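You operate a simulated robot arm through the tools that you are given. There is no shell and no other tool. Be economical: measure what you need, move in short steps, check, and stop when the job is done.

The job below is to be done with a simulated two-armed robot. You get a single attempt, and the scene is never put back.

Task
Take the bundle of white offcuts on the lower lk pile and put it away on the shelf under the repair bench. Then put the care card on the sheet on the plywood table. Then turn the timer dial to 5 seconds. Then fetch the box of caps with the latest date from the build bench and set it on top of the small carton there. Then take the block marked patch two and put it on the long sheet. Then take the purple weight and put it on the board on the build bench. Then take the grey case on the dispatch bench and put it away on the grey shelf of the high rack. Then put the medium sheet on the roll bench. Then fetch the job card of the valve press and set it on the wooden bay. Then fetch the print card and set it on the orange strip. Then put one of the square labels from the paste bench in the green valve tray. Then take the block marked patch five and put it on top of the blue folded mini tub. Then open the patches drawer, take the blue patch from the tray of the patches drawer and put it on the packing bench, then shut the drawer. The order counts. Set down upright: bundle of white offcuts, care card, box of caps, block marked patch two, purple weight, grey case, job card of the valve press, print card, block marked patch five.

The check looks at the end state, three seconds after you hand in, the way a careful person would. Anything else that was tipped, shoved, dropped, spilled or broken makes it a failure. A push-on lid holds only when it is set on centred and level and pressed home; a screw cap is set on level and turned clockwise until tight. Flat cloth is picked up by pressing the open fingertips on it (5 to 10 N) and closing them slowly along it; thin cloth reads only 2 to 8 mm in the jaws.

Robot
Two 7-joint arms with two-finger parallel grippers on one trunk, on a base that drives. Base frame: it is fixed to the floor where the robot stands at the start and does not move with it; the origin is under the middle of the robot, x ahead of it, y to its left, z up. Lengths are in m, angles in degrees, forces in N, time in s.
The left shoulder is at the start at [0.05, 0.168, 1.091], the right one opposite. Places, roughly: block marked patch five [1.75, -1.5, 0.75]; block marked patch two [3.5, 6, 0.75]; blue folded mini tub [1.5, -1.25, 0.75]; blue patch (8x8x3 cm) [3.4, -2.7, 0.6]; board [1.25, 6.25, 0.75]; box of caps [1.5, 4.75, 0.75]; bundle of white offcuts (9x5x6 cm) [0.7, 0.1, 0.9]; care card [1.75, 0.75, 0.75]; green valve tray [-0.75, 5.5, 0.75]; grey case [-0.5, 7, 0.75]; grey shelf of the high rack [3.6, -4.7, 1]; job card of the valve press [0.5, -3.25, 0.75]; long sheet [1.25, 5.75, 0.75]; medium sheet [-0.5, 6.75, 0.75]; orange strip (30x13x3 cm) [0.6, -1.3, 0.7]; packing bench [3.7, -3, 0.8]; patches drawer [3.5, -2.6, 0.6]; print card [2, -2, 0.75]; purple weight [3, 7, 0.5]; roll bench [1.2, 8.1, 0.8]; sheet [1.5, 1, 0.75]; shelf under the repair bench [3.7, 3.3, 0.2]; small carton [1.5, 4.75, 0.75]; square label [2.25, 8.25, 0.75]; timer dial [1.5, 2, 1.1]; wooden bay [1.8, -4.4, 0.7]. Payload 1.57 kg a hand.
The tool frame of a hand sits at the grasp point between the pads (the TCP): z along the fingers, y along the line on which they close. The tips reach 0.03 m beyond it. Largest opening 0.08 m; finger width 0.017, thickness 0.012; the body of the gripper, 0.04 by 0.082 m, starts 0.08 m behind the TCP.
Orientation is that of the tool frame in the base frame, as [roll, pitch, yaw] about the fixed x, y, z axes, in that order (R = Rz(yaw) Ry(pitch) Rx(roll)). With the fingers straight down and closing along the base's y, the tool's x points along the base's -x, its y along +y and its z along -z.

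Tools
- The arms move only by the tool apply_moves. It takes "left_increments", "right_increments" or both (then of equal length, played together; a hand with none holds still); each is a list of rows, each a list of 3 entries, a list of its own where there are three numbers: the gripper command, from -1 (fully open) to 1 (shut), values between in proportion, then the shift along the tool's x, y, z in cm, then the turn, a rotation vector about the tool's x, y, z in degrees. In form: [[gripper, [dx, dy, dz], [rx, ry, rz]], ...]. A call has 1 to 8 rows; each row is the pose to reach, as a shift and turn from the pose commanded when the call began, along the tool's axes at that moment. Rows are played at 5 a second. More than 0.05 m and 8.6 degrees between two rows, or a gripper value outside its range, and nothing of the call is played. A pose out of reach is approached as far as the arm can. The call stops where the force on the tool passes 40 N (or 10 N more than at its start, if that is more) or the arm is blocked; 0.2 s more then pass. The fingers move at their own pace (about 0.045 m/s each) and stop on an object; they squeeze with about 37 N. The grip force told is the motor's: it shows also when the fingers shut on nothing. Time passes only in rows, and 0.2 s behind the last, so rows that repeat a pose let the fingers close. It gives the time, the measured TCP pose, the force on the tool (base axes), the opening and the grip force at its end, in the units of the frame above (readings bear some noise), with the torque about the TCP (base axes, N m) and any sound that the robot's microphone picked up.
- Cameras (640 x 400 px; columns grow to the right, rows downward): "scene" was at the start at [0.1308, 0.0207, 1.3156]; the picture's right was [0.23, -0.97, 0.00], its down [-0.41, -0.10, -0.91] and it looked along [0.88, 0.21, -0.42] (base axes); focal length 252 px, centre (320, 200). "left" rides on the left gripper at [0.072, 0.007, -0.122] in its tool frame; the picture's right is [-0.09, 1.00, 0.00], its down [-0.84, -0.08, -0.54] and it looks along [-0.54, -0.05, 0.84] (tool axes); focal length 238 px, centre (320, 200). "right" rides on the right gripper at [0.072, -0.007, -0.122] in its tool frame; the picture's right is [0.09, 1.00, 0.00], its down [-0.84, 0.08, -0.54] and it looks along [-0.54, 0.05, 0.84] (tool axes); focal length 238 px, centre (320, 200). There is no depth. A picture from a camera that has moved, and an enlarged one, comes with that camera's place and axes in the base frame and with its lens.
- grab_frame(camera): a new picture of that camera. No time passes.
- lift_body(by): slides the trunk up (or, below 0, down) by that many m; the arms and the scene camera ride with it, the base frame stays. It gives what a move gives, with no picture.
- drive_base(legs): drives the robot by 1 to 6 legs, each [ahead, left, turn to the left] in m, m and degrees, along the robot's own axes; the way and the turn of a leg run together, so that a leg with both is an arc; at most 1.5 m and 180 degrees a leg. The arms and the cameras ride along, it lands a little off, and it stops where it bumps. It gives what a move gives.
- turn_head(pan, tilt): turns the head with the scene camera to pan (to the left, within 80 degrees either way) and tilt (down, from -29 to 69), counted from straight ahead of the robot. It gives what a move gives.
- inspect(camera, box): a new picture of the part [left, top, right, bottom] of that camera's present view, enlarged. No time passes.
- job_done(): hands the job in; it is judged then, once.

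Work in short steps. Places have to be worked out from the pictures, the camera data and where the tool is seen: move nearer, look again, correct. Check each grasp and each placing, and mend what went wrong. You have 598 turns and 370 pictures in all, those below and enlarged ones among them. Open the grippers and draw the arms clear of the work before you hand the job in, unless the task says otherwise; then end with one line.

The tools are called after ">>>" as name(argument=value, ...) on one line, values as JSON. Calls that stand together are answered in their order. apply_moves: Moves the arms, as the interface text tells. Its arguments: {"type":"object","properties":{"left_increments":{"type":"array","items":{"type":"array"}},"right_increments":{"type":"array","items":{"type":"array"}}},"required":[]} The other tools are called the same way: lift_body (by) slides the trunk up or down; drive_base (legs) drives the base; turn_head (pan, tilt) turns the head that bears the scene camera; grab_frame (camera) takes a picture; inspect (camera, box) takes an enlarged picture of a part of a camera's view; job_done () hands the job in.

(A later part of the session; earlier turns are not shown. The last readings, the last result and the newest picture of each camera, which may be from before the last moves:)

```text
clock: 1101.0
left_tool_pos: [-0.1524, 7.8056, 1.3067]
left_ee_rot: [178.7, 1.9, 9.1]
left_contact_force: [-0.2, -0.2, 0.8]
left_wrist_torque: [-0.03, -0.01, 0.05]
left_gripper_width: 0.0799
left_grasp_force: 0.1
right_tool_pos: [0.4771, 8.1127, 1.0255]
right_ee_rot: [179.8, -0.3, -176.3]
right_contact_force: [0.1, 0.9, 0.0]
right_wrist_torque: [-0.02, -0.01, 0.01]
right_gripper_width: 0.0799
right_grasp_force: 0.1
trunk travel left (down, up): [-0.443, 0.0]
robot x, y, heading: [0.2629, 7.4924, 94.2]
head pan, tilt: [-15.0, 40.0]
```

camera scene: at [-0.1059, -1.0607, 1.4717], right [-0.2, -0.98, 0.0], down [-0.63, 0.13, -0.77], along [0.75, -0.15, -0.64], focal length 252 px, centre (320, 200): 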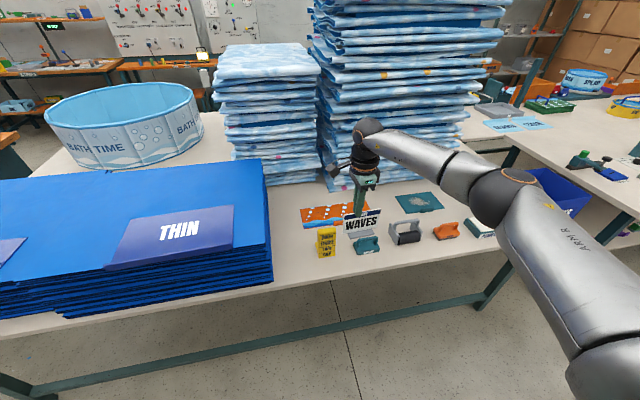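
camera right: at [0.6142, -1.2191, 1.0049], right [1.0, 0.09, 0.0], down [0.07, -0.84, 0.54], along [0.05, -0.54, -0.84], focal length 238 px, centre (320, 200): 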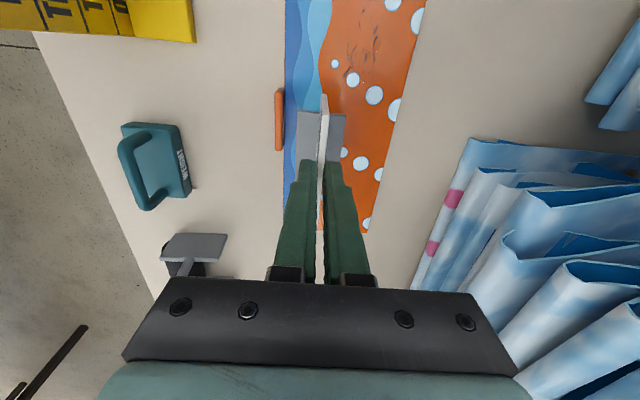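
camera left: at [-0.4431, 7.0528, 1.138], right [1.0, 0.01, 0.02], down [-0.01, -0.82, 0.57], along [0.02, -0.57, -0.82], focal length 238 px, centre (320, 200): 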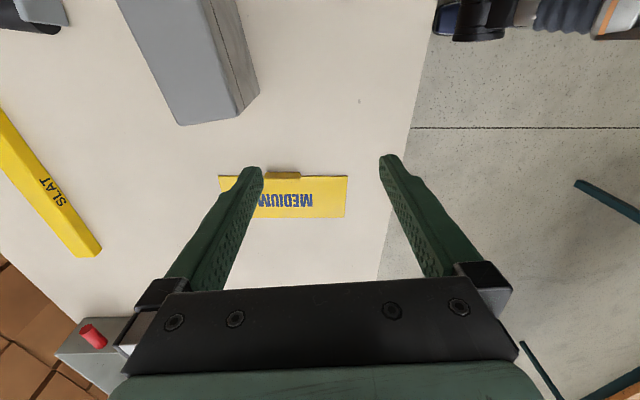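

>>> drive_base(legs=[[-0.4, 0, 0], [0, 0, -94], [1.4, 0, 0], [0.5, 0, 0]])

>>> turn_head(pan=70, tilt=30)

>>> grab_frame(camera="scene")

```text
clock: 1116.7
left_tool_pos: [2.5498, 7.5224, 1.3068]
left_ee_rot: [178.9, 1.8, -84.1]
left_contact_force: [-0.1, 0.5, -0.2]
left_wrist_torque: [-0.01, 0.04, 0.0]
left_gripper_width: 0.08
left_grasp_force: 0.0
right_tool_pos: [2.8241, 6.8785, 1.0257]
right_ee_rot: [179.8, -0.2, 90.3]
right_contact_force: [0.6, 0.0, -0.2]
right_wrist_torque: [0.0, 0.0, -0.01]
right_gripper_width: 0.08
right_grasp_force: 0.0
trunk travel left (down, up): [-0.443, 0.0]
robot x, y, heading: [2.215, 7.1262, 0.7]
head pan, tilt: [-15.0, 40.0]
```

```text
clock: 1118.3
left_tool_pos: [2.5495, 7.5233, 1.3079]
left_ee_rot: [179.0, 2.0, -84.0]
left_contact_force: [-0.6, -0.1, 0.2]
left_wrist_torque: [0.02, -0.01, -0.02]
left_gripper_width: 0.0803
left_grasp_force: 0.0
right_tool_pos: [2.8242, 6.8783, 1.025]
right_ee_rot: [179.8, -0.3, 90.3]
right_contact_force: [-0.3, -0.1, -0.2]
right_wrist_torque: [0.0, 0.02, -0.02]
right_gripper_width: 0.0799
right_grasp_force: 0.0
trunk travel left (down, up): [-0.443, 0.0]
robot x, y, heading: [2.2189, 7.1306, 0.7]
head pan, tilt: [70.0, 30.0]
```

```text
165 pictures are left
camera scene: at [2.2885, 7.2111, 1.4907], right [0.94, -0.33, 0.0], down [-0.17, -0.47, -0.87], along [0.29, 0.82, -0.5], focal length 252 px, centre (320, 200)
```

scene: 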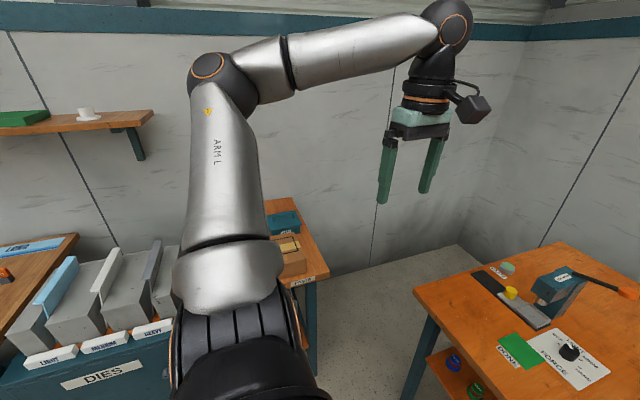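

>>> drive_base(legs=[[-0.22, 0, 0], [0, 0, 89]])

>>> turn_head(pan=-15, tilt=35)

>>> grab_frame(camera="scene")

>>> grab_frame(camera="right")

```text
clock: 1123.7
left_tool_pos: [1.6156, 7.474, 1.3074]
left_ee_rot: [178.9, 1.9, 3.1]
left_contact_force: [0.3, 0.1, 0.6]
left_wrist_torque: [0.01, 0.0, 0.0]
left_gripper_width: 0.0801
left_grasp_force: 0.0
right_tool_pos: [2.2722, 7.7177, 1.0258]
right_ee_rot: [179.8, -0.3, 177.6]
right_contact_force: [-0.1, 0.7, -0.2]
right_wrist_torque: [-0.03, -0.02, -0.05]
right_gripper_width: 0.0796
right_grasp_force: 0.0
trunk travel left (down, up): [-0.443, 0.0]
robot x, y, heading: [1.9947, 7.1233, 88.1]
head pan, tilt: [70.0, 30.0]
```

```text
clock: 1125.3
left_tool_pos: [1.6151, 7.4754, 1.3067]
left_ee_rot: [178.9, 1.9, 3.1]
left_contact_force: [0.0, -0.3, 0.6]
left_wrist_torque: [-0.02, 0.02, -0.02]
left_gripper_width: 0.08
left_grasp_force: 0.0
right_tool_pos: [2.2727, 7.7172, 1.0254]
right_ee_rot: [179.8, -0.2, 177.6]
right_contact_force: [-0.3, -0.5, 0.4]
right_wrist_torque: [-0.01, 0.06, 0.05]
right_gripper_width: 0.0798
right_grasp_force: 0.1
trunk travel left (down, up): [-0.443, 0.0]
robot x, y, heading: [1.9932, 7.1218, 87.9]
head pan, tilt: [-15.0, 35.0]
```

```text
164 pictures are left
camera scene: at [2.0242, 7.2468, 1.4829], right [0.96, -0.29, 0.0], down [-0.17, -0.55, -0.82], along [0.24, 0.78, -0.57], focal length 252 px, centre (320, 200)
```

scene: 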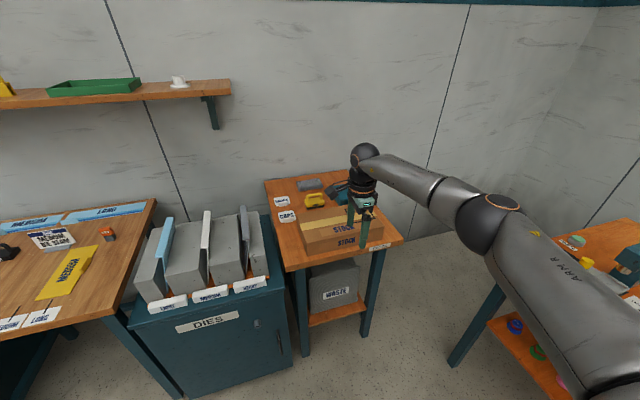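

```text
163 pictures are left
camera right: at [2.1994, 7.7132, 1.1484], right [-0.05, 1.0, 0.0], down [0.84, 0.04, 0.54], along [0.54, 0.03, -0.84], focal length 238 px, centre (320, 200)
```

right: 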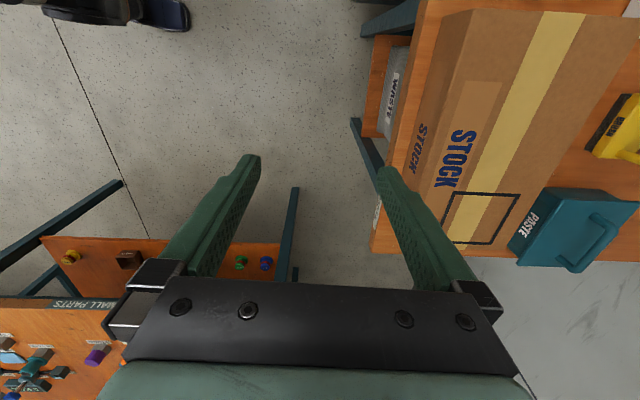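

>>> inspect(camera="scene", box=[255, 165, 415, 265])

```text
4.00 times, centred on (335, 215) of scene
camera zoom: at [2.0242, 7.2468, 1.4829], right [0.96, -0.29, 0.0], down [-0.17, -0.55, -0.82], along [0.24, 0.78, -0.57], focal length 1009 px, centre (260, 140)
```

zoom: 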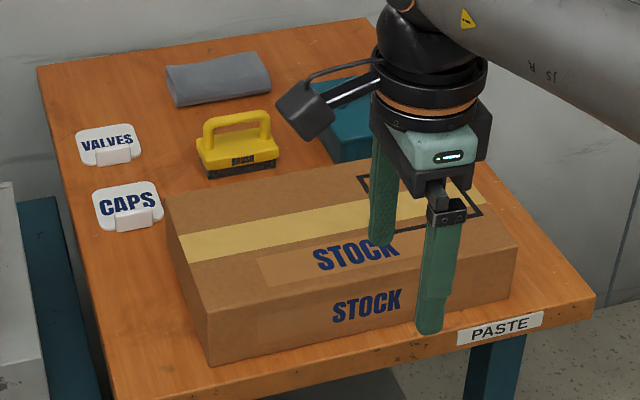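

Two square labels lie there: VALVES (≈2.137, 8.198) and CAPS. I'll take VALVES by its small tab with the pitched right hand closing along x. First rotate the right hand back to the flipped, pitched pose.

>>> apply_moves(right_increments=[[-1, [0, 0, -1], [0, 0, 8.5]], [-1, [0, 0, -2], [0, 0, 17]], [-1, [0, 0, -3], [0, 0, 25.5]], [-1, [0, 0, -4], [0, 0, 34]], [-1, [0, 0, -4], [0, 0, 42.5]], [-1, [0, 0, -4], [0, 0, 51]], [-1, [0, 0, -4], [0, 0, 59.5]], [-1, [0, 0, -4], [0, 0, 68]]])

>>> apply_moves(right_increments=[[-1, [0, 0, 0], [0, 0, 8]], [-1, [0, 0, 0], [0, 0, 16]], [-1, [0, 0, 0], [0, 0, 19]]])

>>> apply_moves(right_increments=[[-1, [0, 0, 0], [0, 6, 0]], [-1, [0, 0, 0], [0, 12, 0]], [-1, [0, 0, 0], [0, 18, 0]], [-1, [0, 0, 0], [0, 24, 0]], [-1, [0, 0, 0], [0, 30, 0]], [-1, [0, 0, 0], [0, 36, 0]], [-1, [0, 0, 0], [0, 42, 0]], [-1, [0, 0, 0], [0, 45, 0]]])

>>> drive_base(legs=[[0.2, 0.06, 2]])

>>> grab_frame(camera="right")

```text
clock: 1127.1
left_tool_pos: [1.615, 7.4744, 1.3072]
left_ee_rot: [178.8, 2.0, 3.1]
left_contact_force: [0.3, 0.5, -0.6]
left_wrist_torque: [-0.03, -0.01, 0.06]
left_gripper_width: 0.0801
left_grasp_force: 0.1
right_tool_pos: [2.2728, 7.7163, 1.0661]
right_ee_rot: [-179.8, -0.3, 109.4]
right_contact_force: [-0.3, 0.2, -0.8]
right_wrist_torque: [0.01, 0.03, -0.03]
right_gripper_width: 0.0799
right_grasp_force: 0.1
trunk travel left (down, up): [-0.443, 0.0]
robot x, y, heading: [1.9961, 7.1244, 87.8]
head pan, tilt: [-15.0, 35.0]
```

```text
clock: 1127.9
left_tool_pos: [1.614, 7.4761, 1.3067]
left_ee_rot: [178.9, 1.9, 3.1]
left_contact_force: [0.1, -0.9, -0.3]
left_wrist_torque: [0.0, -0.01, 0.01]
left_gripper_width: 0.0802
left_grasp_force: 0.0
right_tool_pos: [2.2731, 7.7173, 1.0663]
right_ee_rot: [-179.7, -0.2, 90.6]
right_contact_force: [-0.1, 0.2, -0.3]
right_wrist_torque: [0.02, 0.01, 0.0]
right_gripper_width: 0.08
right_grasp_force: 0.0
trunk travel left (down, up): [-0.443, 0.0]
robot x, y, heading: [1.9971, 7.1197, 88.0]
head pan, tilt: [-15.0, 35.0]
```

```text
clock: 1129.7
left_tool_pos: [1.6152, 7.4748, 1.3063]
left_ee_rot: [178.8, 2.0, 3.1]
left_contact_force: [0.3, 0.3, 0.5]
left_wrist_torque: [-0.01, -0.02, 0.01]
left_gripper_width: 0.0799
left_grasp_force: 0.0
right_tool_pos: [2.2727, 7.7173, 1.0642]
right_ee_rot: [-179.6, -45.3, 90.3]
right_contact_force: [-0.3, -1.0, 0.0]
right_wrist_torque: [0.02, -0.02, 0.02]
right_gripper_width: 0.08
right_grasp_force: 0.1
trunk travel left (down, up): [-0.443, 0.0]
robot x, y, heading: [1.996, 7.1228, 88.0]
head pan, tilt: [-15.0, 35.0]
```

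```text
clock: 1131.3
left_tool_pos: [1.5455, 7.664, 1.3083]
left_ee_rot: [178.8, 1.8, 5.1]
left_contact_force: [-0.5, 0.3, -0.5]
left_wrist_torque: [-0.03, -0.03, -0.01]
left_gripper_width: 0.0799
left_grasp_force: 0.0
right_tool_pos: [2.1959, 7.9295, 1.0656]
right_ee_rot: [-179.7, -45.3, 92.3]
right_contact_force: [0.0, 1.0, -0.3]
right_wrist_torque: [0.0, 0.0, 0.01]
right_gripper_width: 0.08
right_grasp_force: 0.1
trunk travel left (down, up): [-0.443, 0.0]
robot x, y, heading: [1.9363, 7.3239, 90.0]
head pan, tilt: [-15.0, 35.0]
```

```text
161 pictures are left
camera right: at [2.19, 7.8924, 1.2027], right [0.99, 0.11, 0.06], down [0.12, -0.97, -0.21], along [0.04, 0.22, -0.98], focal length 238 px, centre (320, 200)
```

right: 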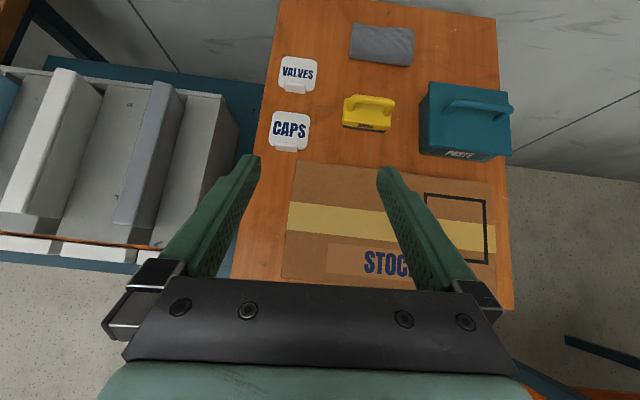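

>>> inspect(camera="right", box=[255, 45, 345, 165])

```text
3.33 times, centred on (300, 105) of right
camera zoom: at [2.19, 7.8924, 1.2027], right [0.99, 0.11, 0.06], down [0.12, -0.97, -0.21], along [0.04, 0.22, -0.98], focal length 794 px, centre (387, 517)
```

zoom: 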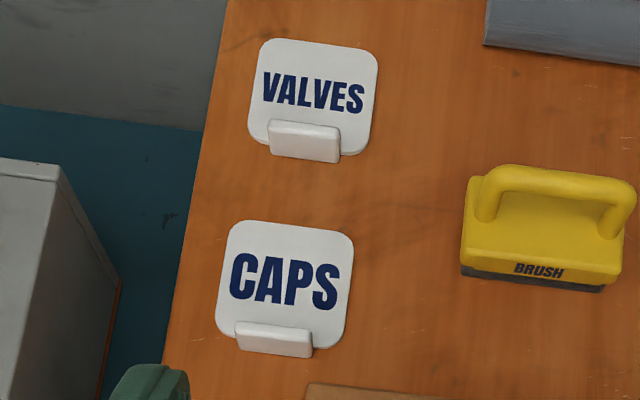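

VALVES tab at (2.136, 8.198). I drive to line up, then lower the trunk.

>>> drive_base(legs=[[0.13, 0.06, 0]])

>>> lift_body(by=-0.15)

>>> apply_moves(right_increments=[[-1, [1, 0, 2], [-2.1, 0, 2.1]], [-1, [2, 0, 5.5], [-4.2, 0, 4.3]], [-1, [2.2, 0, 9.5], [-4.2, 0, 4.3]], [-1, [2.2, 0, 11.5], [-4.2, 0, 4.3]]])

>>> grab_frame(camera="right")

```text
clock: 1132.6
left_tool_pos: [1.4872, 7.7913, 1.306]
left_ee_rot: [178.8, 1.9, 5.1]
left_contact_force: [-0.3, 0.4, -0.9]
left_wrist_torque: [0.0, -0.01, -0.01]
left_gripper_width: 0.0798
left_grasp_force: 0.1
right_tool_pos: [2.1355, 8.057, 1.0658]
right_ee_rot: [-179.6, -45.2, 92.4]
right_contact_force: [-0.9, -0.2, 0.2]
right_wrist_torque: [-0.02, 0.02, 0.0]
right_gripper_width: 0.0802
right_grasp_force: 0.0
trunk travel left (down, up): [-0.443, 0.0]
robot x, y, heading: [1.8786, 7.4526, 90.1]
head pan, tilt: [-15.0, 35.0]
```

```text
clock: 1134.4
left_tool_pos: [1.4867, 7.7906, 1.1577]
left_ee_rot: [178.9, 1.9, 5.1]
left_contact_force: [0.3, -0.4, 0.6]
left_wrist_torque: [-0.01, 0.03, 0.04]
left_gripper_width: 0.0802
left_grasp_force: 0.0
right_tool_pos: [2.1364, 8.0563, 0.9151]
right_ee_rot: [-179.5, -45.2, 92.3]
right_contact_force: [0.4, -0.3, -0.6]
right_wrist_torque: [-0.04, -0.04, 0.05]
right_gripper_width: 0.0798
right_grasp_force: 0.0
trunk travel left (down, up): [-0.293, 0.15]
robot x, y, heading: [1.8799, 7.4539, 89.7]
head pan, tilt: [-15.0, 35.0]
```

```text
clock: 1135.4
left_tool_pos: [1.4872, 7.7903, 1.1567]
left_ee_rot: [178.8, 1.9, 5.1]
left_contact_force: [-0.6, 0.3, 0.3]
left_wrist_torque: [0.01, 0.03, 0.01]
left_gripper_width: 0.0803
left_grasp_force: 0.1
right_tool_pos: [2.1322, 8.1534, 0.8503]
right_ee_rot: [-179.5, -45.1, 86.2]
right_contact_force: [0.4, 0.0, 0.3]
right_wrist_torque: [-0.01, 0.0, 0.02]
right_gripper_width: 0.0803
right_grasp_force: 0.0
trunk travel left (down, up): [-0.293, 0.15]
robot x, y, heading: [1.8807, 7.4492, 90.1]
head pan, tilt: [-15.0, 35.0]
```

```text
159 pictures are left
camera right: at [2.1226, 8.1176, 0.9867], right [1.0, 0.0, 0.06], down [0.02, -0.98, -0.21], along [0.06, 0.21, -0.98], focal length 238 px, centre (320, 200)
```

right: 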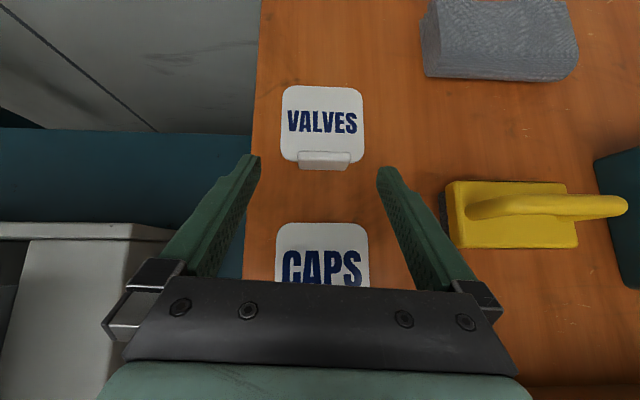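

The tab is centred. I narrow the opening to 5.4 cm (inside the tile's width), advance 3.1 cm, then close.

>>> apply_moves(right_increments=[[-0.35, [0, 0.5, 0], [0, 0, 0]], [-0.35, [0, 0.5, 0], [0, 0, 0]], [-0.35, [0, 0.5, 1.5], [0, 0, 0]], [-0.35, [0, 0.5, 3.1], [0, 0, 0]], [0.2, [0, 0.5, 3.1], [0, 0, 0]], [1, [0, 0.5, 3.1], [0, 0, 0]], [1, [0, 0.5, 3.1], [0, 0, 0]]])

>>> grab_frame(camera="right")

```text
clock: 1137.0
left_tool_pos: [1.4878, 7.7899, 1.1585]
left_ee_rot: [178.9, 1.8, 5.1]
left_contact_force: [-0.6, 0.3, 0.0]
left_wrist_torque: [-0.01, 0.01, -0.01]
left_gripper_width: 0.0801
left_grasp_force: 0.0
right_tool_pos: [2.1378, 8.1754, 0.8305]
right_ee_rot: [-179.5, -45.5, 86.3]
right_contact_force: [0.3, 0.9, 6.6]
right_wrist_torque: [0.19, -0.01, 0.02]
right_gripper_width: 0.0387
right_grasp_force: 27.9
trunk travel left (down, up): [-0.293, 0.15]
robot x, y, heading: [1.8812, 7.4526, 89.8]
head pan, tilt: [-15.0, 35.0]
```

```text
158 pictures are left
camera right: at [2.1288, 8.1388, 0.9669], right [1.0, 0.01, 0.06], down [0.02, -0.98, -0.22], along [0.06, 0.22, -0.97], focal length 238 px, centre (320, 200)
```

right: 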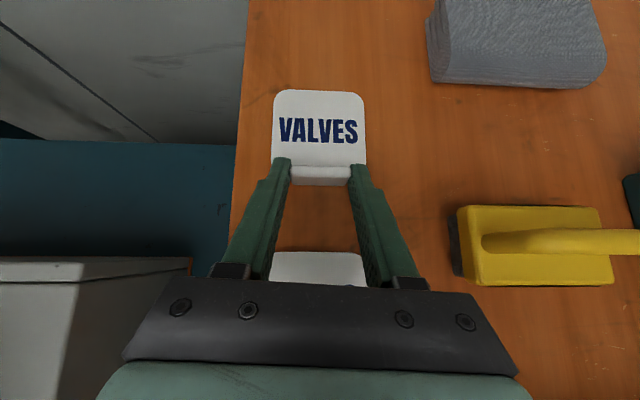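

Gripped the tab (3.9 cm). Lift 12 cm and check.

>>> lift_body(by=0.14)

>>> grab_frame(camera="right")

```text
clock: 1138.7
left_tool_pos: [1.4874, 7.7908, 1.2984]
left_ee_rot: [179.0, 1.9, 5.1]
left_contact_force: [0.7, -0.7, -0.1]
left_wrist_torque: [-0.01, 0.04, 0.0]
left_gripper_width: 0.08
left_grasp_force: 0.0
right_tool_pos: [2.1386, 8.1741, 0.9674]
right_ee_rot: [-179.6, -45.1, 86.2]
right_contact_force: [0.7, -0.3, -0.5]
right_wrist_torque: [-0.01, 0.03, -0.01]
right_gripper_width: 0.0388
right_grasp_force: 37.4
trunk travel left (down, up): [-0.433, 0.01]
robot x, y, heading: [1.8831, 7.4543, 90.0]
head pan, tilt: [-15.0, 35.0]
```

```text
157 pictures are left
camera right: at [2.1288, 8.1391, 1.1047], right [1.0, 0.01, 0.06], down [0.02, -0.98, -0.21], along [0.06, 0.21, -0.98], focal length 238 px, centre (320, 200)
```

right: 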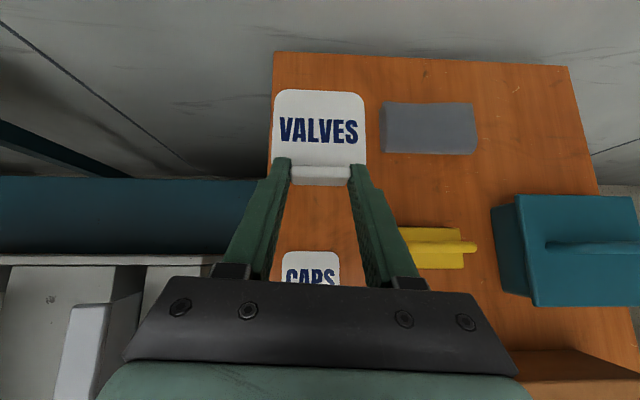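

Held. I carry it to the dispatch bench: west, then south to y≈5.35, then face west.

>>> drive_base(legs=[[-0.42, 0, 0], [0, 0, 90], [1.49, 0, 0], [0, 0, 90], [1.49, 0, 0], [0.2, 0, 0]])

>>> drive_base(legs=[[0, 0, -90]])

>>> turn_head(pan=0, tilt=30)

>>> grab_frame(camera="scene")

```text
clock: 1164.1
left_tool_pos: [0.9218, 4.9381, 1.2963]
left_ee_rot: [178.9, 1.9, -171.2]
left_contact_force: [-0.3, -0.4, 0.5]
left_wrist_torque: [-0.02, -0.02, 0.0]
left_gripper_width: 0.08
left_grasp_force: 0.0
right_tool_pos: [0.2994, 4.5138, 0.9669]
right_ee_rot: [-179.6, -45.1, -90.1]
right_contact_force: [0.2, -0.4, -0.4]
right_wrist_torque: [0.01, -0.01, -0.05]
right_gripper_width: 0.0385
right_grasp_force: 37.0
trunk travel left (down, up): [-0.433, 0.01]
robot x, y, heading: [0.507, 5.2507, -86.2]
head pan, tilt: [-15.0, 35.0]
```

```text
clock: 1168.3
left_tool_pos: [0.208, 4.8293, 1.2968]
left_ee_rot: [179.0, 2.0, 100.3]
left_contact_force: [-0.3, -0.7, 0.6]
left_wrist_torque: [-0.02, 0.0, 0.02]
left_gripper_width: 0.0802
left_grasp_force: 0.1
right_tool_pos: [-0.235, 5.4434, 0.9684]
right_ee_rot: [-179.5, -45.2, -178.6]
right_contact_force: [0.1, 0.5, 0.2]
right_wrist_torque: [0.03, 0.0, 0.01]
right_gripper_width: 0.0387
right_grasp_force: 37.0
trunk travel left (down, up): [-0.433, 0.01]
robot x, y, heading: [0.5077, 5.2537, -174.9]
head pan, tilt: [-15.0, 35.0]
```

```text
clock: 1169.1
left_tool_pos: [0.2065, 4.8302, 1.2972]
left_ee_rot: [178.9, 1.9, 100.3]
left_contact_force: [-0.2, 1.0, -0.6]
left_wrist_torque: [0.01, 0.03, -0.01]
left_gripper_width: 0.0801
left_grasp_force: 0.1
right_tool_pos: [-0.2342, 5.4439, 0.9677]
right_ee_rot: [-179.5, -45.2, -178.5]
right_contact_force: [-0.3, 0.4, -0.6]
right_wrist_torque: [0.01, 0.0, 0.03]
right_gripper_width: 0.0383
right_grasp_force: 37.1
trunk travel left (down, up): [-0.433, 0.01]
robot x, y, heading: [0.5067, 5.2527, -174.9]
head pan, tilt: [0.0, 30.0]
```

```text
156 pictures are left
camera scene: at [0.38, 5.2396, 1.4807], right [-0.09, 1.0, 0.0], down [0.5, 0.04, -0.87], along [-0.86, -0.08, -0.5], focal length 252 px, centre (320, 200)
```

scene: 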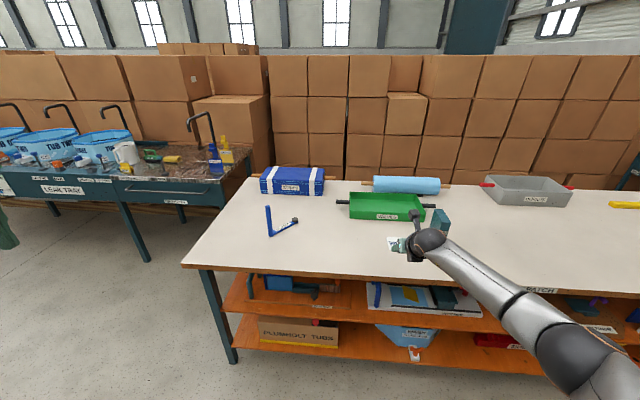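

The green VALVES tray is at about x -0.86…-0.66, y 5.47. I straighten the heading, drive to x≈0.09, and extend the arm forward and up, before lowering with the trunk.

>>> drive_base(legs=[[0, 0, -5.1], [0.41, 0.04, 0]])

>>> apply_moves(right_increments=[[1, [3.7, 0, -0.9], [0, 0, 0]], [1, [7.5, 0, -1.7], [0, 0, 0]], [1, [11.2, 0, -2.6], [0, 0, 0]], [1, [14.9, 0, -3.5], [0, 0, 0]]])

>>> grab_frame(camera="right")

```text
clock: 1172.1
left_tool_pos: [-0.2387, 4.8183, 1.2972]
left_ee_rot: [179.0, 1.9, 95.2]
left_contact_force: [0.0, -0.2, 0.1]
left_wrist_torque: [0.0, 0.0, 0.01]
left_gripper_width: 0.0798
left_grasp_force: 0.1
right_tool_pos: [-0.625, 5.4687, 0.9677]
right_ee_rot: [-179.5, -45.1, 176.2]
right_contact_force: [-0.6, -0.2, -0.5]
right_wrist_torque: [0.02, -0.02, 0.01]
right_gripper_width: 0.0381
right_grasp_force: 37.4
trunk travel left (down, up): [-0.433, 0.01]
robot x, y, heading: [0.1008, 5.2123, 180.0]
head pan, tilt: [0.0, 30.0]
```

```text
clock: 1173.1
left_tool_pos: [-0.2384, 4.8192, 1.2978]
left_ee_rot: [178.9, 2.0, 95.2]
left_contact_force: [-0.5, -0.2, 1.0]
left_wrist_torque: [-0.01, 0.02, 0.02]
left_gripper_width: 0.08
left_grasp_force: 0.0
right_tool_pos: [-0.6748, 5.4728, 1.0733]
right_ee_rot: [-179.4, -45.2, 176.3]
right_contact_force: [0.6, -0.1, 0.1]
right_wrist_torque: [-0.03, -0.03, 0.04]
right_gripper_width: 0.0385
right_grasp_force: 37.0
right hand out of reach, approached as far as the arm can: row 3, 4
trunk travel left (down, up): [-0.433, 0.01]
robot x, y, heading: [0.0979, 5.2113, 180.1]
head pan, tilt: [0.0, 30.0]
```

```text
155 pictures are left
camera right: at [-0.641, 5.4653, 1.2106], right [-0.01, 1.0, 0.06], down [0.98, 0.02, -0.21], along [-0.21, 0.06, -0.98], focal length 238 px, centre (320, 200)
```

right: 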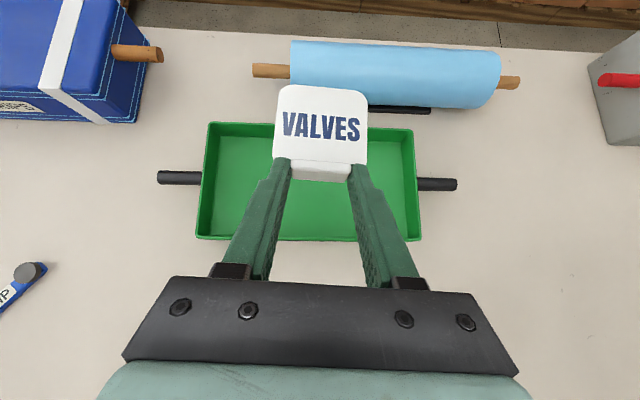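

Tray interior x -0.857…-0.657, y 5.31–5.64. I go 3 cm closer, then lower by 0.215 and check.

>>> drive_base(legs=[[0.032, 0, 0]])

>>> lift_body(by=-0.21)

>>> grab_frame(camera="right")

```text
clock: 1174.0
left_tool_pos: [-0.2707, 4.8185, 1.2966]
left_ee_rot: [178.8, 1.9, 95.2]
left_contact_force: [-0.9, -0.1, 0.0]
left_wrist_torque: [-0.01, -0.08, -0.04]
left_gripper_width: 0.0798
left_grasp_force: 0.1
right_tool_pos: [-0.7072, 5.4742, 1.0733]
right_ee_rot: [-179.5, -45.1, 176.2]
right_contact_force: [-0.9, 1.2, -0.6]
right_wrist_torque: [0.0, -0.04, 0.0]
right_gripper_width: 0.0382
right_grasp_force: 37.2
trunk travel left (down, up): [-0.433, 0.01]
robot x, y, heading: [0.0641, 5.2117, 180.0]
head pan, tilt: [0.0, 30.0]
```

```text
clock: 1176.2
left_tool_pos: [-0.2692, 4.819, 1.087]
left_ee_rot: [178.9, 1.9, 95.2]
left_contact_force: [0.1, -0.1, -0.6]
left_wrist_torque: [-0.01, -0.01, 0.01]
left_gripper_width: 0.0801
left_grasp_force: 0.1
right_tool_pos: [-0.707, 5.4738, 0.8641]
right_ee_rot: [-179.5, -45.2, 176.3]
right_contact_force: [0.7, 0.7, -0.7]
right_wrist_torque: [-0.02, 0.0, -0.01]
right_gripper_width: 0.0383
right_grasp_force: 37.1
trunk travel left (down, up): [-0.223, 0.22]
robot x, y, heading: [0.066, 5.2092, 180.0]
head pan, tilt: [0.0, 30.0]
```

```text
154 pictures are left
camera right: at [-0.6722, 5.4646, 1.0007], right [-0.01, 1.0, 0.06], down [0.98, 0.02, -0.21], along [-0.21, 0.06, -0.98], focal length 238 px, centre (320, 200)
```

right: 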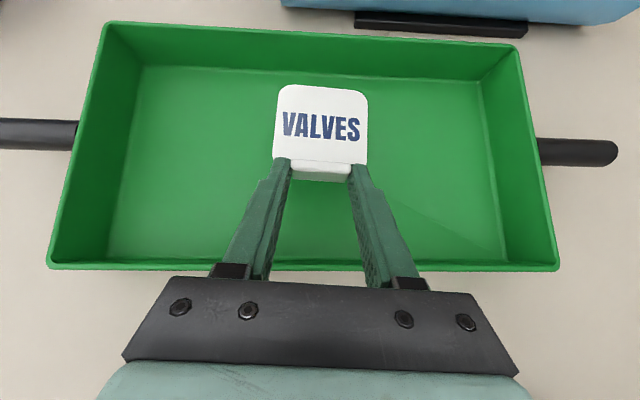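

Inside the tray. Lower to the floor.

>>> lift_body(by=-0.018)

>>> lift_body(by=-0.007)

```text
clock: 1176.8
left_tool_pos: [-0.2689, 4.8184, 1.0693]
left_ee_rot: [178.9, 1.9, 95.1]
left_contact_force: [0.0, -1.2, -0.9]
left_wrist_torque: [-0.02, 0.01, 0.01]
left_gripper_width: 0.0801
left_grasp_force: 0.1
right_tool_pos: [-0.7055, 5.4729, 0.8451]
right_ee_rot: [-179.5, -45.2, 176.4]
right_contact_force: [-0.5, 0.5, -0.4]
right_wrist_torque: [0.02, 0.0, -0.04]
right_gripper_width: 0.0383
right_grasp_force: 37.0
trunk travel left (down, up): [-0.205, 0.238]
robot x, y, heading: [0.0639, 5.2135, 180.3]
head pan, tilt: [0.0, 30.0]
```

```text
clock: 1177.4
left_tool_pos: [-0.2691, 4.8173, 1.0618]
left_ee_rot: [178.9, 1.8, 95.2]
left_contact_force: [0.3, -0.1, 0.3]
left_wrist_torque: [-0.03, 0.0, 0.05]
left_gripper_width: 0.0801
left_grasp_force: 0.1
right_tool_pos: [-0.7055, 5.4723, 0.8383]
right_ee_rot: [-179.5, -45.2, 176.2]
right_contact_force: [0.4, -0.9, 1.0]
right_wrist_torque: [-0.03, -0.02, 0.02]
right_gripper_width: 0.0385
right_grasp_force: 37.0
trunk travel left (down, up): [-0.198, 0.245]
robot x, y, heading: [0.0676, 5.2086, 180.1]
head pan, tilt: [0.0, 30.0]
```

Nearly on the floor; release (open a little) and raise the trunk.

>>> apply_moves(right_increments=[[0, [0, 0, 0], [0, 0, 0]], [-0.4, [0, 0, 0], [0, 0, 0]], [-0.4, [0, 0, 0], [0, 0, 0]]])

>>> lift_body(by=0.22)

>>> grab_frame(camera="right")

```text
clock: 1178.2
left_tool_pos: [-0.2693, 4.8195, 1.0623]
left_ee_rot: [178.9, 1.9, 95.2]
left_contact_force: [-0.1, 0.2, 0.2]
left_wrist_torque: [0.02, 0.03, 0.01]
left_gripper_width: 0.0804
left_grasp_force: 0.0
right_tool_pos: [-0.706, 5.4731, 0.8389]
right_ee_rot: [-179.5, -45.2, 176.3]
right_contact_force: [-0.4, 0.2, -0.5]
right_wrist_torque: [0.0, -0.02, -0.04]
right_gripper_width: 0.0561
right_grasp_force: 0.1
trunk travel left (down, up): [-0.198, 0.245]
robot x, y, heading: [0.0683, 5.2143, 180.0]
head pan, tilt: [0.0, 30.0]
```

```text
clock: 1180.5
left_tool_pos: [-0.2696, 4.8181, 1.2823]
left_ee_rot: [178.8, 1.9, 95.3]
left_contact_force: [-0.5, 0.2, -0.5]
left_wrist_torque: [-0.01, 0.01, 0.01]
left_gripper_width: 0.0798
left_grasp_force: 0.1
right_tool_pos: [-0.7059, 5.4726, 1.0593]
right_ee_rot: [-179.5, -45.1, 176.3]
right_contact_force: [0.3, 0.5, -0.5]
right_wrist_torque: [-0.02, 0.0, 0.0]
right_gripper_width: 0.0559
right_grasp_force: 0.0
trunk travel left (down, up): [-0.418, 0.025]
robot x, y, heading: [0.0658, 5.2134, 180.1]
head pan, tilt: [0.0, 30.0]
```

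```text
153 pictures are left
camera right: at [-0.6723, 5.4646, 1.1954], right [-0.01, 1.0, 0.06], down [0.98, 0.02, -0.21], along [-0.21, 0.06, -0.98], focal length 238 px, centre (320, 200)
```

right: 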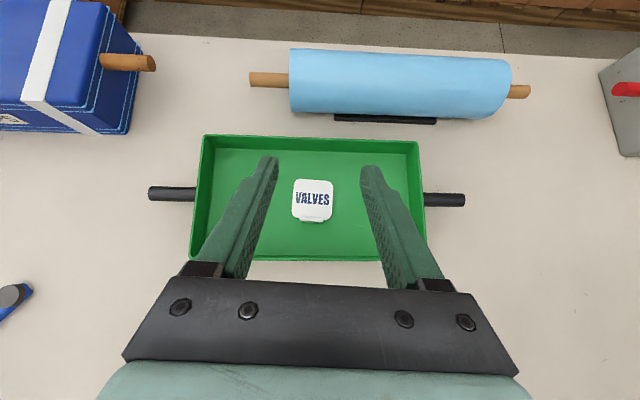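

Label is in the green valve tray. Next: patch five onto the mini tub (east side of the TUBS table). I drive back via the east passage.

>>> drive_base(legs=[[-0.35, 0, 0], [0, 0, 90], [1.42, 0, 0], [0, 0, 90], [1.3, 0, 0], [1.15, 0, 0]])

```text
clock: 1208.8
left_tool_pos: [3.2181, 4.2649, 1.2822]
left_ee_rot: [179.0, 1.9, -84.1]
left_contact_force: [1.3, -0.6, 0.9]
left_wrist_torque: [-0.01, 0.01, 0.0]
left_gripper_width: 0.0801
left_grasp_force: 0.0
right_tool_pos: [3.6626, 3.6156, 1.0583]
right_ee_rot: [-179.5, -45.1, -2.9]
right_contact_force: [-0.3, 0.2, -0.5]
right_wrist_torque: [0.01, 0.0, 0.01]
right_gripper_width: 0.056
right_grasp_force: 0.0
trunk travel left (down, up): [-0.418, 0.025]
robot x, y, heading: [2.8883, 3.8655, 0.8]
head pan, tilt: [0.0, 30.0]
```

>>> drive_base(legs=[[-0.3, 0, 0], [0, 0, -91], [1.35, 0.28, 0], [1.4, 0, 0], [1.4, 0, 0]])

>>> apply_moves(right_increments=[[-1, [-2, 0, -4], [0, -5, 0]], [-1, [-4, 0, -8], [0, -10, 0]], [-1, [-6, 0, -12], [0, -16, 0]], [-1, [-7, 0, -15], [0, -22, 0]], [-1, [-8, 0, -17], [0, -28, 0]], [-1, [-9, 0, -18], [0, -34, 0]], [-1, [-9, 0, -18], [0, -40, 0]], [-1, [-9, 0, -18], [0, -45, 0]]])

```text
clock: 1234.5
left_tool_pos: [3.3444, -0.6602, 1.2819]
left_ee_rot: [178.9, 1.9, -174.3]
left_contact_force: [0.8, -0.4, 0.0]
left_wrist_torque: [0.02, -0.01, 0.02]
left_gripper_width: 0.0796
left_grasp_force: 0.2
right_tool_pos: [2.6939, -1.1041, 1.0588]
right_ee_rot: [-179.5, -45.2, -93.1]
right_contact_force: [0.0, 0.3, 0.0]
right_wrist_torque: [0.0, -0.02, -0.01]
right_gripper_width: 0.0559
right_grasp_force: 0.1
trunk travel left (down, up): [-0.418, 0.025]
robot x, y, heading: [2.95, -0.3256, -89.3]
head pan, tilt: [0.0, 30.0]
```

```text
clock: 1236.3
left_tool_pos: [3.344, -0.6607, 1.2819]
left_ee_rot: [178.8, 1.8, -174.2]
left_contact_force: [-0.4, 0.5, -0.8]
left_wrist_torque: [0.0, -0.02, -0.01]
left_gripper_width: 0.0799
left_grasp_force: 0.0
right_tool_pos: [2.7024, -0.9126, 1.1199]
right_ee_rot: [-179.7, -0.1, -92.7]
right_contact_force: [0.2, 0.0, 0.7]
right_wrist_torque: [0.01, 0.0, 0.05]
right_gripper_width: 0.0803
right_grasp_force: 0.0
trunk travel left (down, up): [-0.418, 0.025]
robot x, y, heading: [2.9445, -0.3233, -89.3]
head pan, tilt: [0.0, 30.0]
```

>>> apply_moves(right_increments=[[-1, [0, 0, 0], [0, 0, -8.5]], [-1, [0, 0, 0], [0, 0, -17]], [-1, [0, 0, 0], [0, 0, -25.5]], [-1, [0, 0, 0], [0, 0, -34]], [-1, [0, 0, 0], [0, 0, -42.5]], [-1, [0, 0, 0], [0, 0, -51]], [-1, [0, 0, 0], [0, 0, -59.5]], [-1, [0, 0, 0], [0, 0, -68]]])

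>>> apply_moves(right_increments=[[-1, [0, 0, 0], [0, 0, -8]], [-1, [0, 0, 0], [0, 0, -16]], [-1, [0, 0, 0], [0, 0, -22]]])

>>> drive_base(legs=[[1.4, -0.2, 0], [0, 0, -90.5]])

>>> turn_head(pan=-10, tilt=35)

>>> grab_frame(camera="scene")

>>> grab_frame(camera="right")

```text
clock: 1238.1
left_tool_pos: [3.3444, -0.6598, 1.2824]
left_ee_rot: [179.0, 2.0, -174.2]
left_contact_force: [-0.3, 0.0, -0.5]
left_wrist_torque: [0.03, 0.03, -0.01]
left_gripper_width: 0.0802
left_grasp_force: 0.0
right_tool_pos: [2.7042, -0.9127, 1.1214]
right_ee_rot: [-180.0, -0.4, -24.6]
right_contact_force: [0.9, -0.1, 0.7]
right_wrist_torque: [-0.01, 0.0, -0.01]
right_gripper_width: 0.0801
right_grasp_force: 0.1
trunk travel left (down, up): [-0.418, 0.025]
robot x, y, heading: [2.9481, -0.324, -89.6]
head pan, tilt: [0.0, 30.0]
```

```text
clock: 1238.9
left_tool_pos: [3.3445, -0.66, 1.2821]
left_ee_rot: [178.9, 1.9, -174.3]
left_contact_force: [-0.9, 0.0, 0.5]
left_wrist_torque: [-0.03, -0.01, 0.0]
left_gripper_width: 0.08
left_grasp_force: 0.0
right_tool_pos: [2.7039, -0.9128, 1.1212]
right_ee_rot: [179.8, -0.4, -2.5]
right_contact_force: [0.5, -0.7, 0.6]
right_wrist_torque: [0.02, -0.01, -0.02]
right_gripper_width: 0.08
right_grasp_force: 0.0
trunk travel left (down, up): [-0.418, 0.025]
robot x, y, heading: [2.9513, -0.3273, -89.4]
head pan, tilt: [0.0, 30.0]
```

```text
clock: 1249.9
left_tool_pos: [2.4085, -2.1366, 1.2821]
left_ee_rot: [178.9, 2.0, 94.1]
left_contact_force: [0.1, 0.2, 0.8]
left_wrist_torque: [0.0, 0.02, 0.03]
left_gripper_width: 0.0799
left_grasp_force: 0.0
right_tool_pos: [2.174, -1.4873, 1.1208]
right_ee_rot: [179.7, -0.4, -94.3]
right_contact_force: [-0.5, -0.1, 0.0]
right_wrist_torque: [0.02, 0.0, -0.01]
right_gripper_width: 0.0799
right_grasp_force: 0.1
trunk travel left (down, up): [-0.418, 0.025]
robot x, y, heading: [2.7523, -1.747, 179.0]
head pan, tilt: [0.0, 30.0]
```

```text
clock: 1250.6
left_tool_pos: [2.4088, -2.1355, 1.2815]
left_ee_rot: [178.9, 1.9, 94.3]
left_contact_force: [-0.4, -0.1, 0.0]
left_wrist_torque: [-0.01, -0.04, 0.01]
left_gripper_width: 0.08
left_grasp_force: 0.1
right_tool_pos: [2.1738, -1.4878, 1.1215]
right_ee_rot: [179.7, -0.5, -94.4]
right_contact_force: [0.5, 0.3, -0.5]
right_wrist_torque: [-0.02, 0.02, 0.02]
right_gripper_width: 0.0802
right_grasp_force: 0.1
trunk travel left (down, up): [-0.418, 0.025]
robot x, y, heading: [2.7523, -1.7494, 179.0]
head pan, tilt: [-10.0, 35.0]
```

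```text
152 pictures are left
camera scene: at [2.6272, -1.732, 1.458], right [0.19, 0.98, 0.0], down [0.56, -0.11, -0.82], along [-0.8, 0.16, -0.57], focal length 252 px, centre (320, 200)
```

scene: 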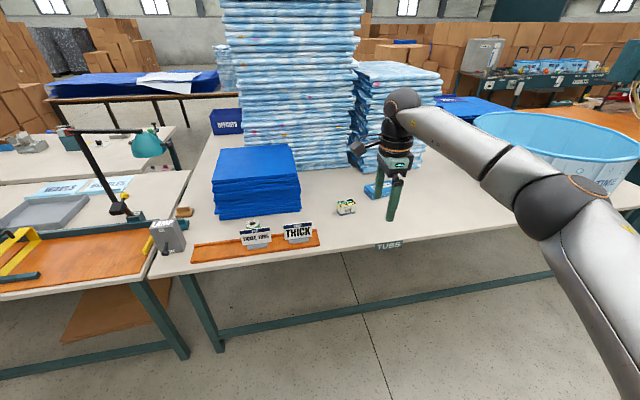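

```text
151 pictures are left
camera right: at [2.1743, -1.56, 1.2439], right [-1.0, -0.02, 0.0], down [-0.01, 0.84, 0.54], along [-0.01, 0.54, -0.84], focal length 238 px, centre (320, 200)
```

right: 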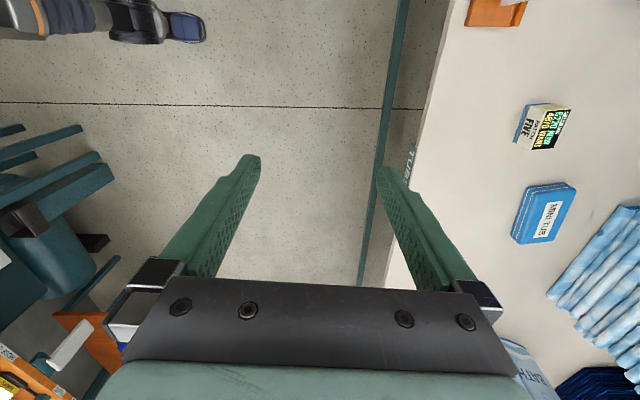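

Patch FIVE at about (1.775, -1.45), mini tub at about (1.66, -1.265). I drive 0.4 closer and lower the right hand to look.

>>> drive_base(legs=[[0.39, -0.04, 1]])

>>> apply_moves(right_increments=[[-1, [0, 0, 4], [0, 0, 0]], [-1, [0, 0, 8], [0, 0, 0]], [-1, [0, 0, 11], [0, 0, 0]]])

>>> grab_frame(camera="right")

```text
clock: 1253.1
left_tool_pos: [2.0257, -2.0933, 1.2816]
left_ee_rot: [179.0, 1.9, 94.5]
left_contact_force: [-0.7, -0.1, -0.2]
left_wrist_torque: [-0.03, -0.03, -0.01]
left_gripper_width: 0.0801
left_grasp_force: 0.0
right_tool_pos: [1.7859, -1.4471, 1.1212]
right_ee_rot: [179.7, -0.5, -93.9]
right_contact_force: [0.3, -0.8, 0.3]
right_wrist_torque: [-0.01, -0.03, 0.01]
right_gripper_width: 0.0801
right_grasp_force: 0.1
trunk travel left (down, up): [-0.418, 0.025]
robot x, y, heading: [2.3679, -1.7024, 179.5]
head pan, tilt: [-10.0, 35.0]
```

```text
clock: 1253.9
left_tool_pos: [2.0259, -2.0939, 1.281]
left_ee_rot: [178.9, 1.9, 94.7]
left_contact_force: [0.3, 0.1, -0.8]
left_wrist_torque: [0.01, 0.02, 0.01]
left_gripper_width: 0.0799
left_grasp_force: 0.0
right_tool_pos: [1.7865, -1.4485, 1.0115]
right_ee_rot: [179.8, -0.4, -93.9]
right_contact_force: [0.2, -0.2, -0.3]
right_wrist_torque: [0.0, 0.01, 0.01]
right_gripper_width: 0.0799
right_grasp_force: 0.0
trunk travel left (down, up): [-0.418, 0.025]
robot x, y, heading: [2.3718, -1.6994, 179.2]
head pan, tilt: [-10.0, 35.0]
```

```text
150 pictures are left
camera right: at [1.7879, -1.5199, 1.1342], right [-1.0, -0.02, 0.0], down [-0.02, 0.84, 0.54], along [-0.02, 0.54, -0.84], focal length 238 px, centre (320, 200)
```

right: 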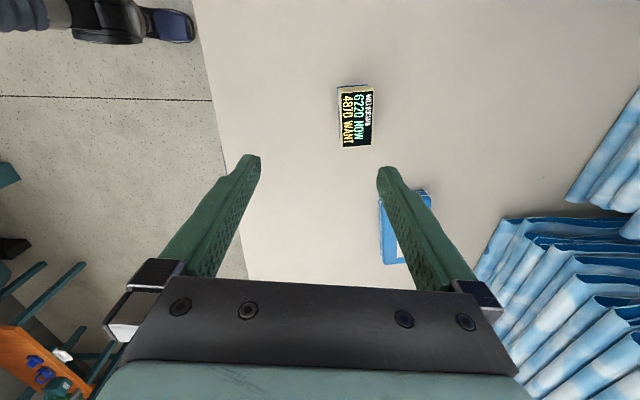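

>>> drive_base(legs=[[0.048, 0, 0.5]])

>>> apply_moves(right_increments=[[-1, [0, 0, 2], [0, 0, -5]], [-1, [0, 0, 5], [0, 0, -10]], [-1, [0, 0, 8], [0, 0, -10]]])

>>> grab_frame(camera="right")

```text
clock: 1254.8
left_tool_pos: [1.9812, -2.0968, 1.2824]
left_ee_rot: [178.8, 2.0, 95.1]
left_contact_force: [-1.2, -0.2, -0.3]
left_wrist_torque: [0.01, -0.02, 0.0]
left_gripper_width: 0.08
left_grasp_force: 0.1
right_tool_pos: [1.7358, -1.4526, 1.0105]
right_ee_rot: [179.9, -0.4, -93.3]
right_contact_force: [0.1, 0.7, -0.4]
right_wrist_torque: [-0.01, -0.02, 0.0]
right_gripper_width: 0.0799
right_grasp_force: 0.1
trunk travel left (down, up): [-0.418, 0.025]
robot x, y, heading: [2.3178, -1.6978, 180.0]
head pan, tilt: [-10.0, 35.0]
```

```text
clock: 1255.6
left_tool_pos: [1.9809, -2.0952, 1.2818]
left_ee_rot: [179.0, 1.9, 95.0]
left_contact_force: [0.8, -0.5, 0.4]
left_wrist_torque: [0.02, 0.0, -0.03]
left_gripper_width: 0.0799
left_grasp_force: 0.0
right_tool_pos: [1.7367, -1.4536, 0.9299]
right_ee_rot: [179.7, -0.3, -83.3]
right_contact_force: [0.3, 0.2, -0.5]
right_wrist_torque: [0.01, -0.01, 0.0]
right_gripper_width: 0.08
right_grasp_force: 0.2
trunk travel left (down, up): [-0.418, 0.025]
robot x, y, heading: [2.323, -1.7006, 179.8]
head pan, tilt: [-10.0, 35.0]
```

```text
149 pictures are left
camera right: at [1.7512, -1.5233, 1.0534], right [-0.98, -0.21, 0.0], down [-0.17, 0.83, 0.54], along [-0.12, 0.53, -0.84], focal length 238 px, centre (320, 200)
```

right: 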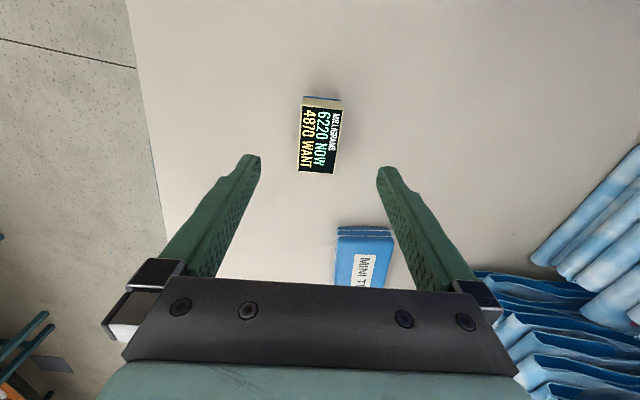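

Centred. Descend to z≈0.812 and close.

>>> apply_moves(right_increments=[[-0.7, [0, 0, 4], [0, 0, 0]], [-0.7, [0, 0, 8], [0, 0, 0]], [-0.7, [0, 0, 11.6], [0, 0, 0]], [0.3, [0, 0, 11.6], [0, 0, 0]], [1, [0, 0, 11.6], [0, 0, 0]], [1, [0, 0, 11.6], [0, 0, 0]]])

>>> apply_moves(right_increments=[[1, [0, 0, -4], [0, 0, 0]], [1, [0, 0, -8], [0, 0, 0]], [1, [0, 0, -12], [0, 0, 0]], [1, [0, 0, -15], [0, 0, 0]]])

>>> grab_frame(camera="right")

```text
clock: 1257.0
left_tool_pos: [1.9813, -2.0952, 1.2823]
left_ee_rot: [178.8, 1.9, 95.1]
left_contact_force: [-0.8, 0.3, -0.2]
left_wrist_torque: [0.0, 0.01, -0.01]
left_gripper_width: 0.08
left_grasp_force: 0.0
right_tool_pos: [1.7367, -1.4548, 0.8157]
right_ee_rot: [179.7, -0.3, -83.4]
right_contact_force: [1.0, 0.2, 0.7]
right_wrist_torque: [-0.03, -0.01, -0.02]
right_gripper_width: 0.0456
right_grasp_force: 26.7
trunk travel left (down, up): [-0.418, 0.025]
robot x, y, heading: [2.3213, -1.7022, 179.8]
head pan, tilt: [-10.0, 35.0]
```

```text
clock: 1258.0
left_tool_pos: [1.9818, -2.0956, 1.2822]
left_ee_rot: [179.0, 1.9, 95.1]
left_contact_force: [-0.4, 1.0, 0.4]
left_wrist_torque: [-0.02, 0.0, -0.02]
left_gripper_width: 0.0797
left_grasp_force: 0.1
right_tool_pos: [1.7384, -1.4529, 0.9672]
right_ee_rot: [179.8, -0.2, -83.4]
right_contact_force: [-0.5, 0.1, -1.2]
right_wrist_torque: [-0.01, -0.02, 0.0]
right_gripper_width: 0.0453
right_grasp_force: 37.4
trunk travel left (down, up): [-0.418, 0.025]
robot x, y, heading: [2.3186, -1.7043, 180.1]
head pan, tilt: [-10.0, 35.0]
```

```text
148 pictures are left
camera right: at [1.7518, -1.5234, 1.0895], right [-0.98, -0.21, 0.01], down [-0.17, 0.83, 0.54], along [-0.11, 0.52, -0.84], focal length 238 px, centre (320, 200)
```

right: 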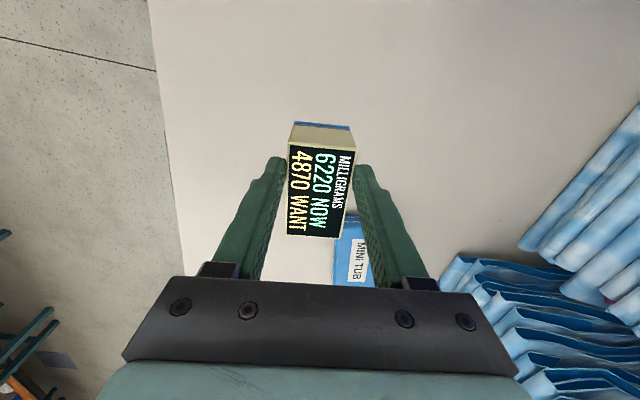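

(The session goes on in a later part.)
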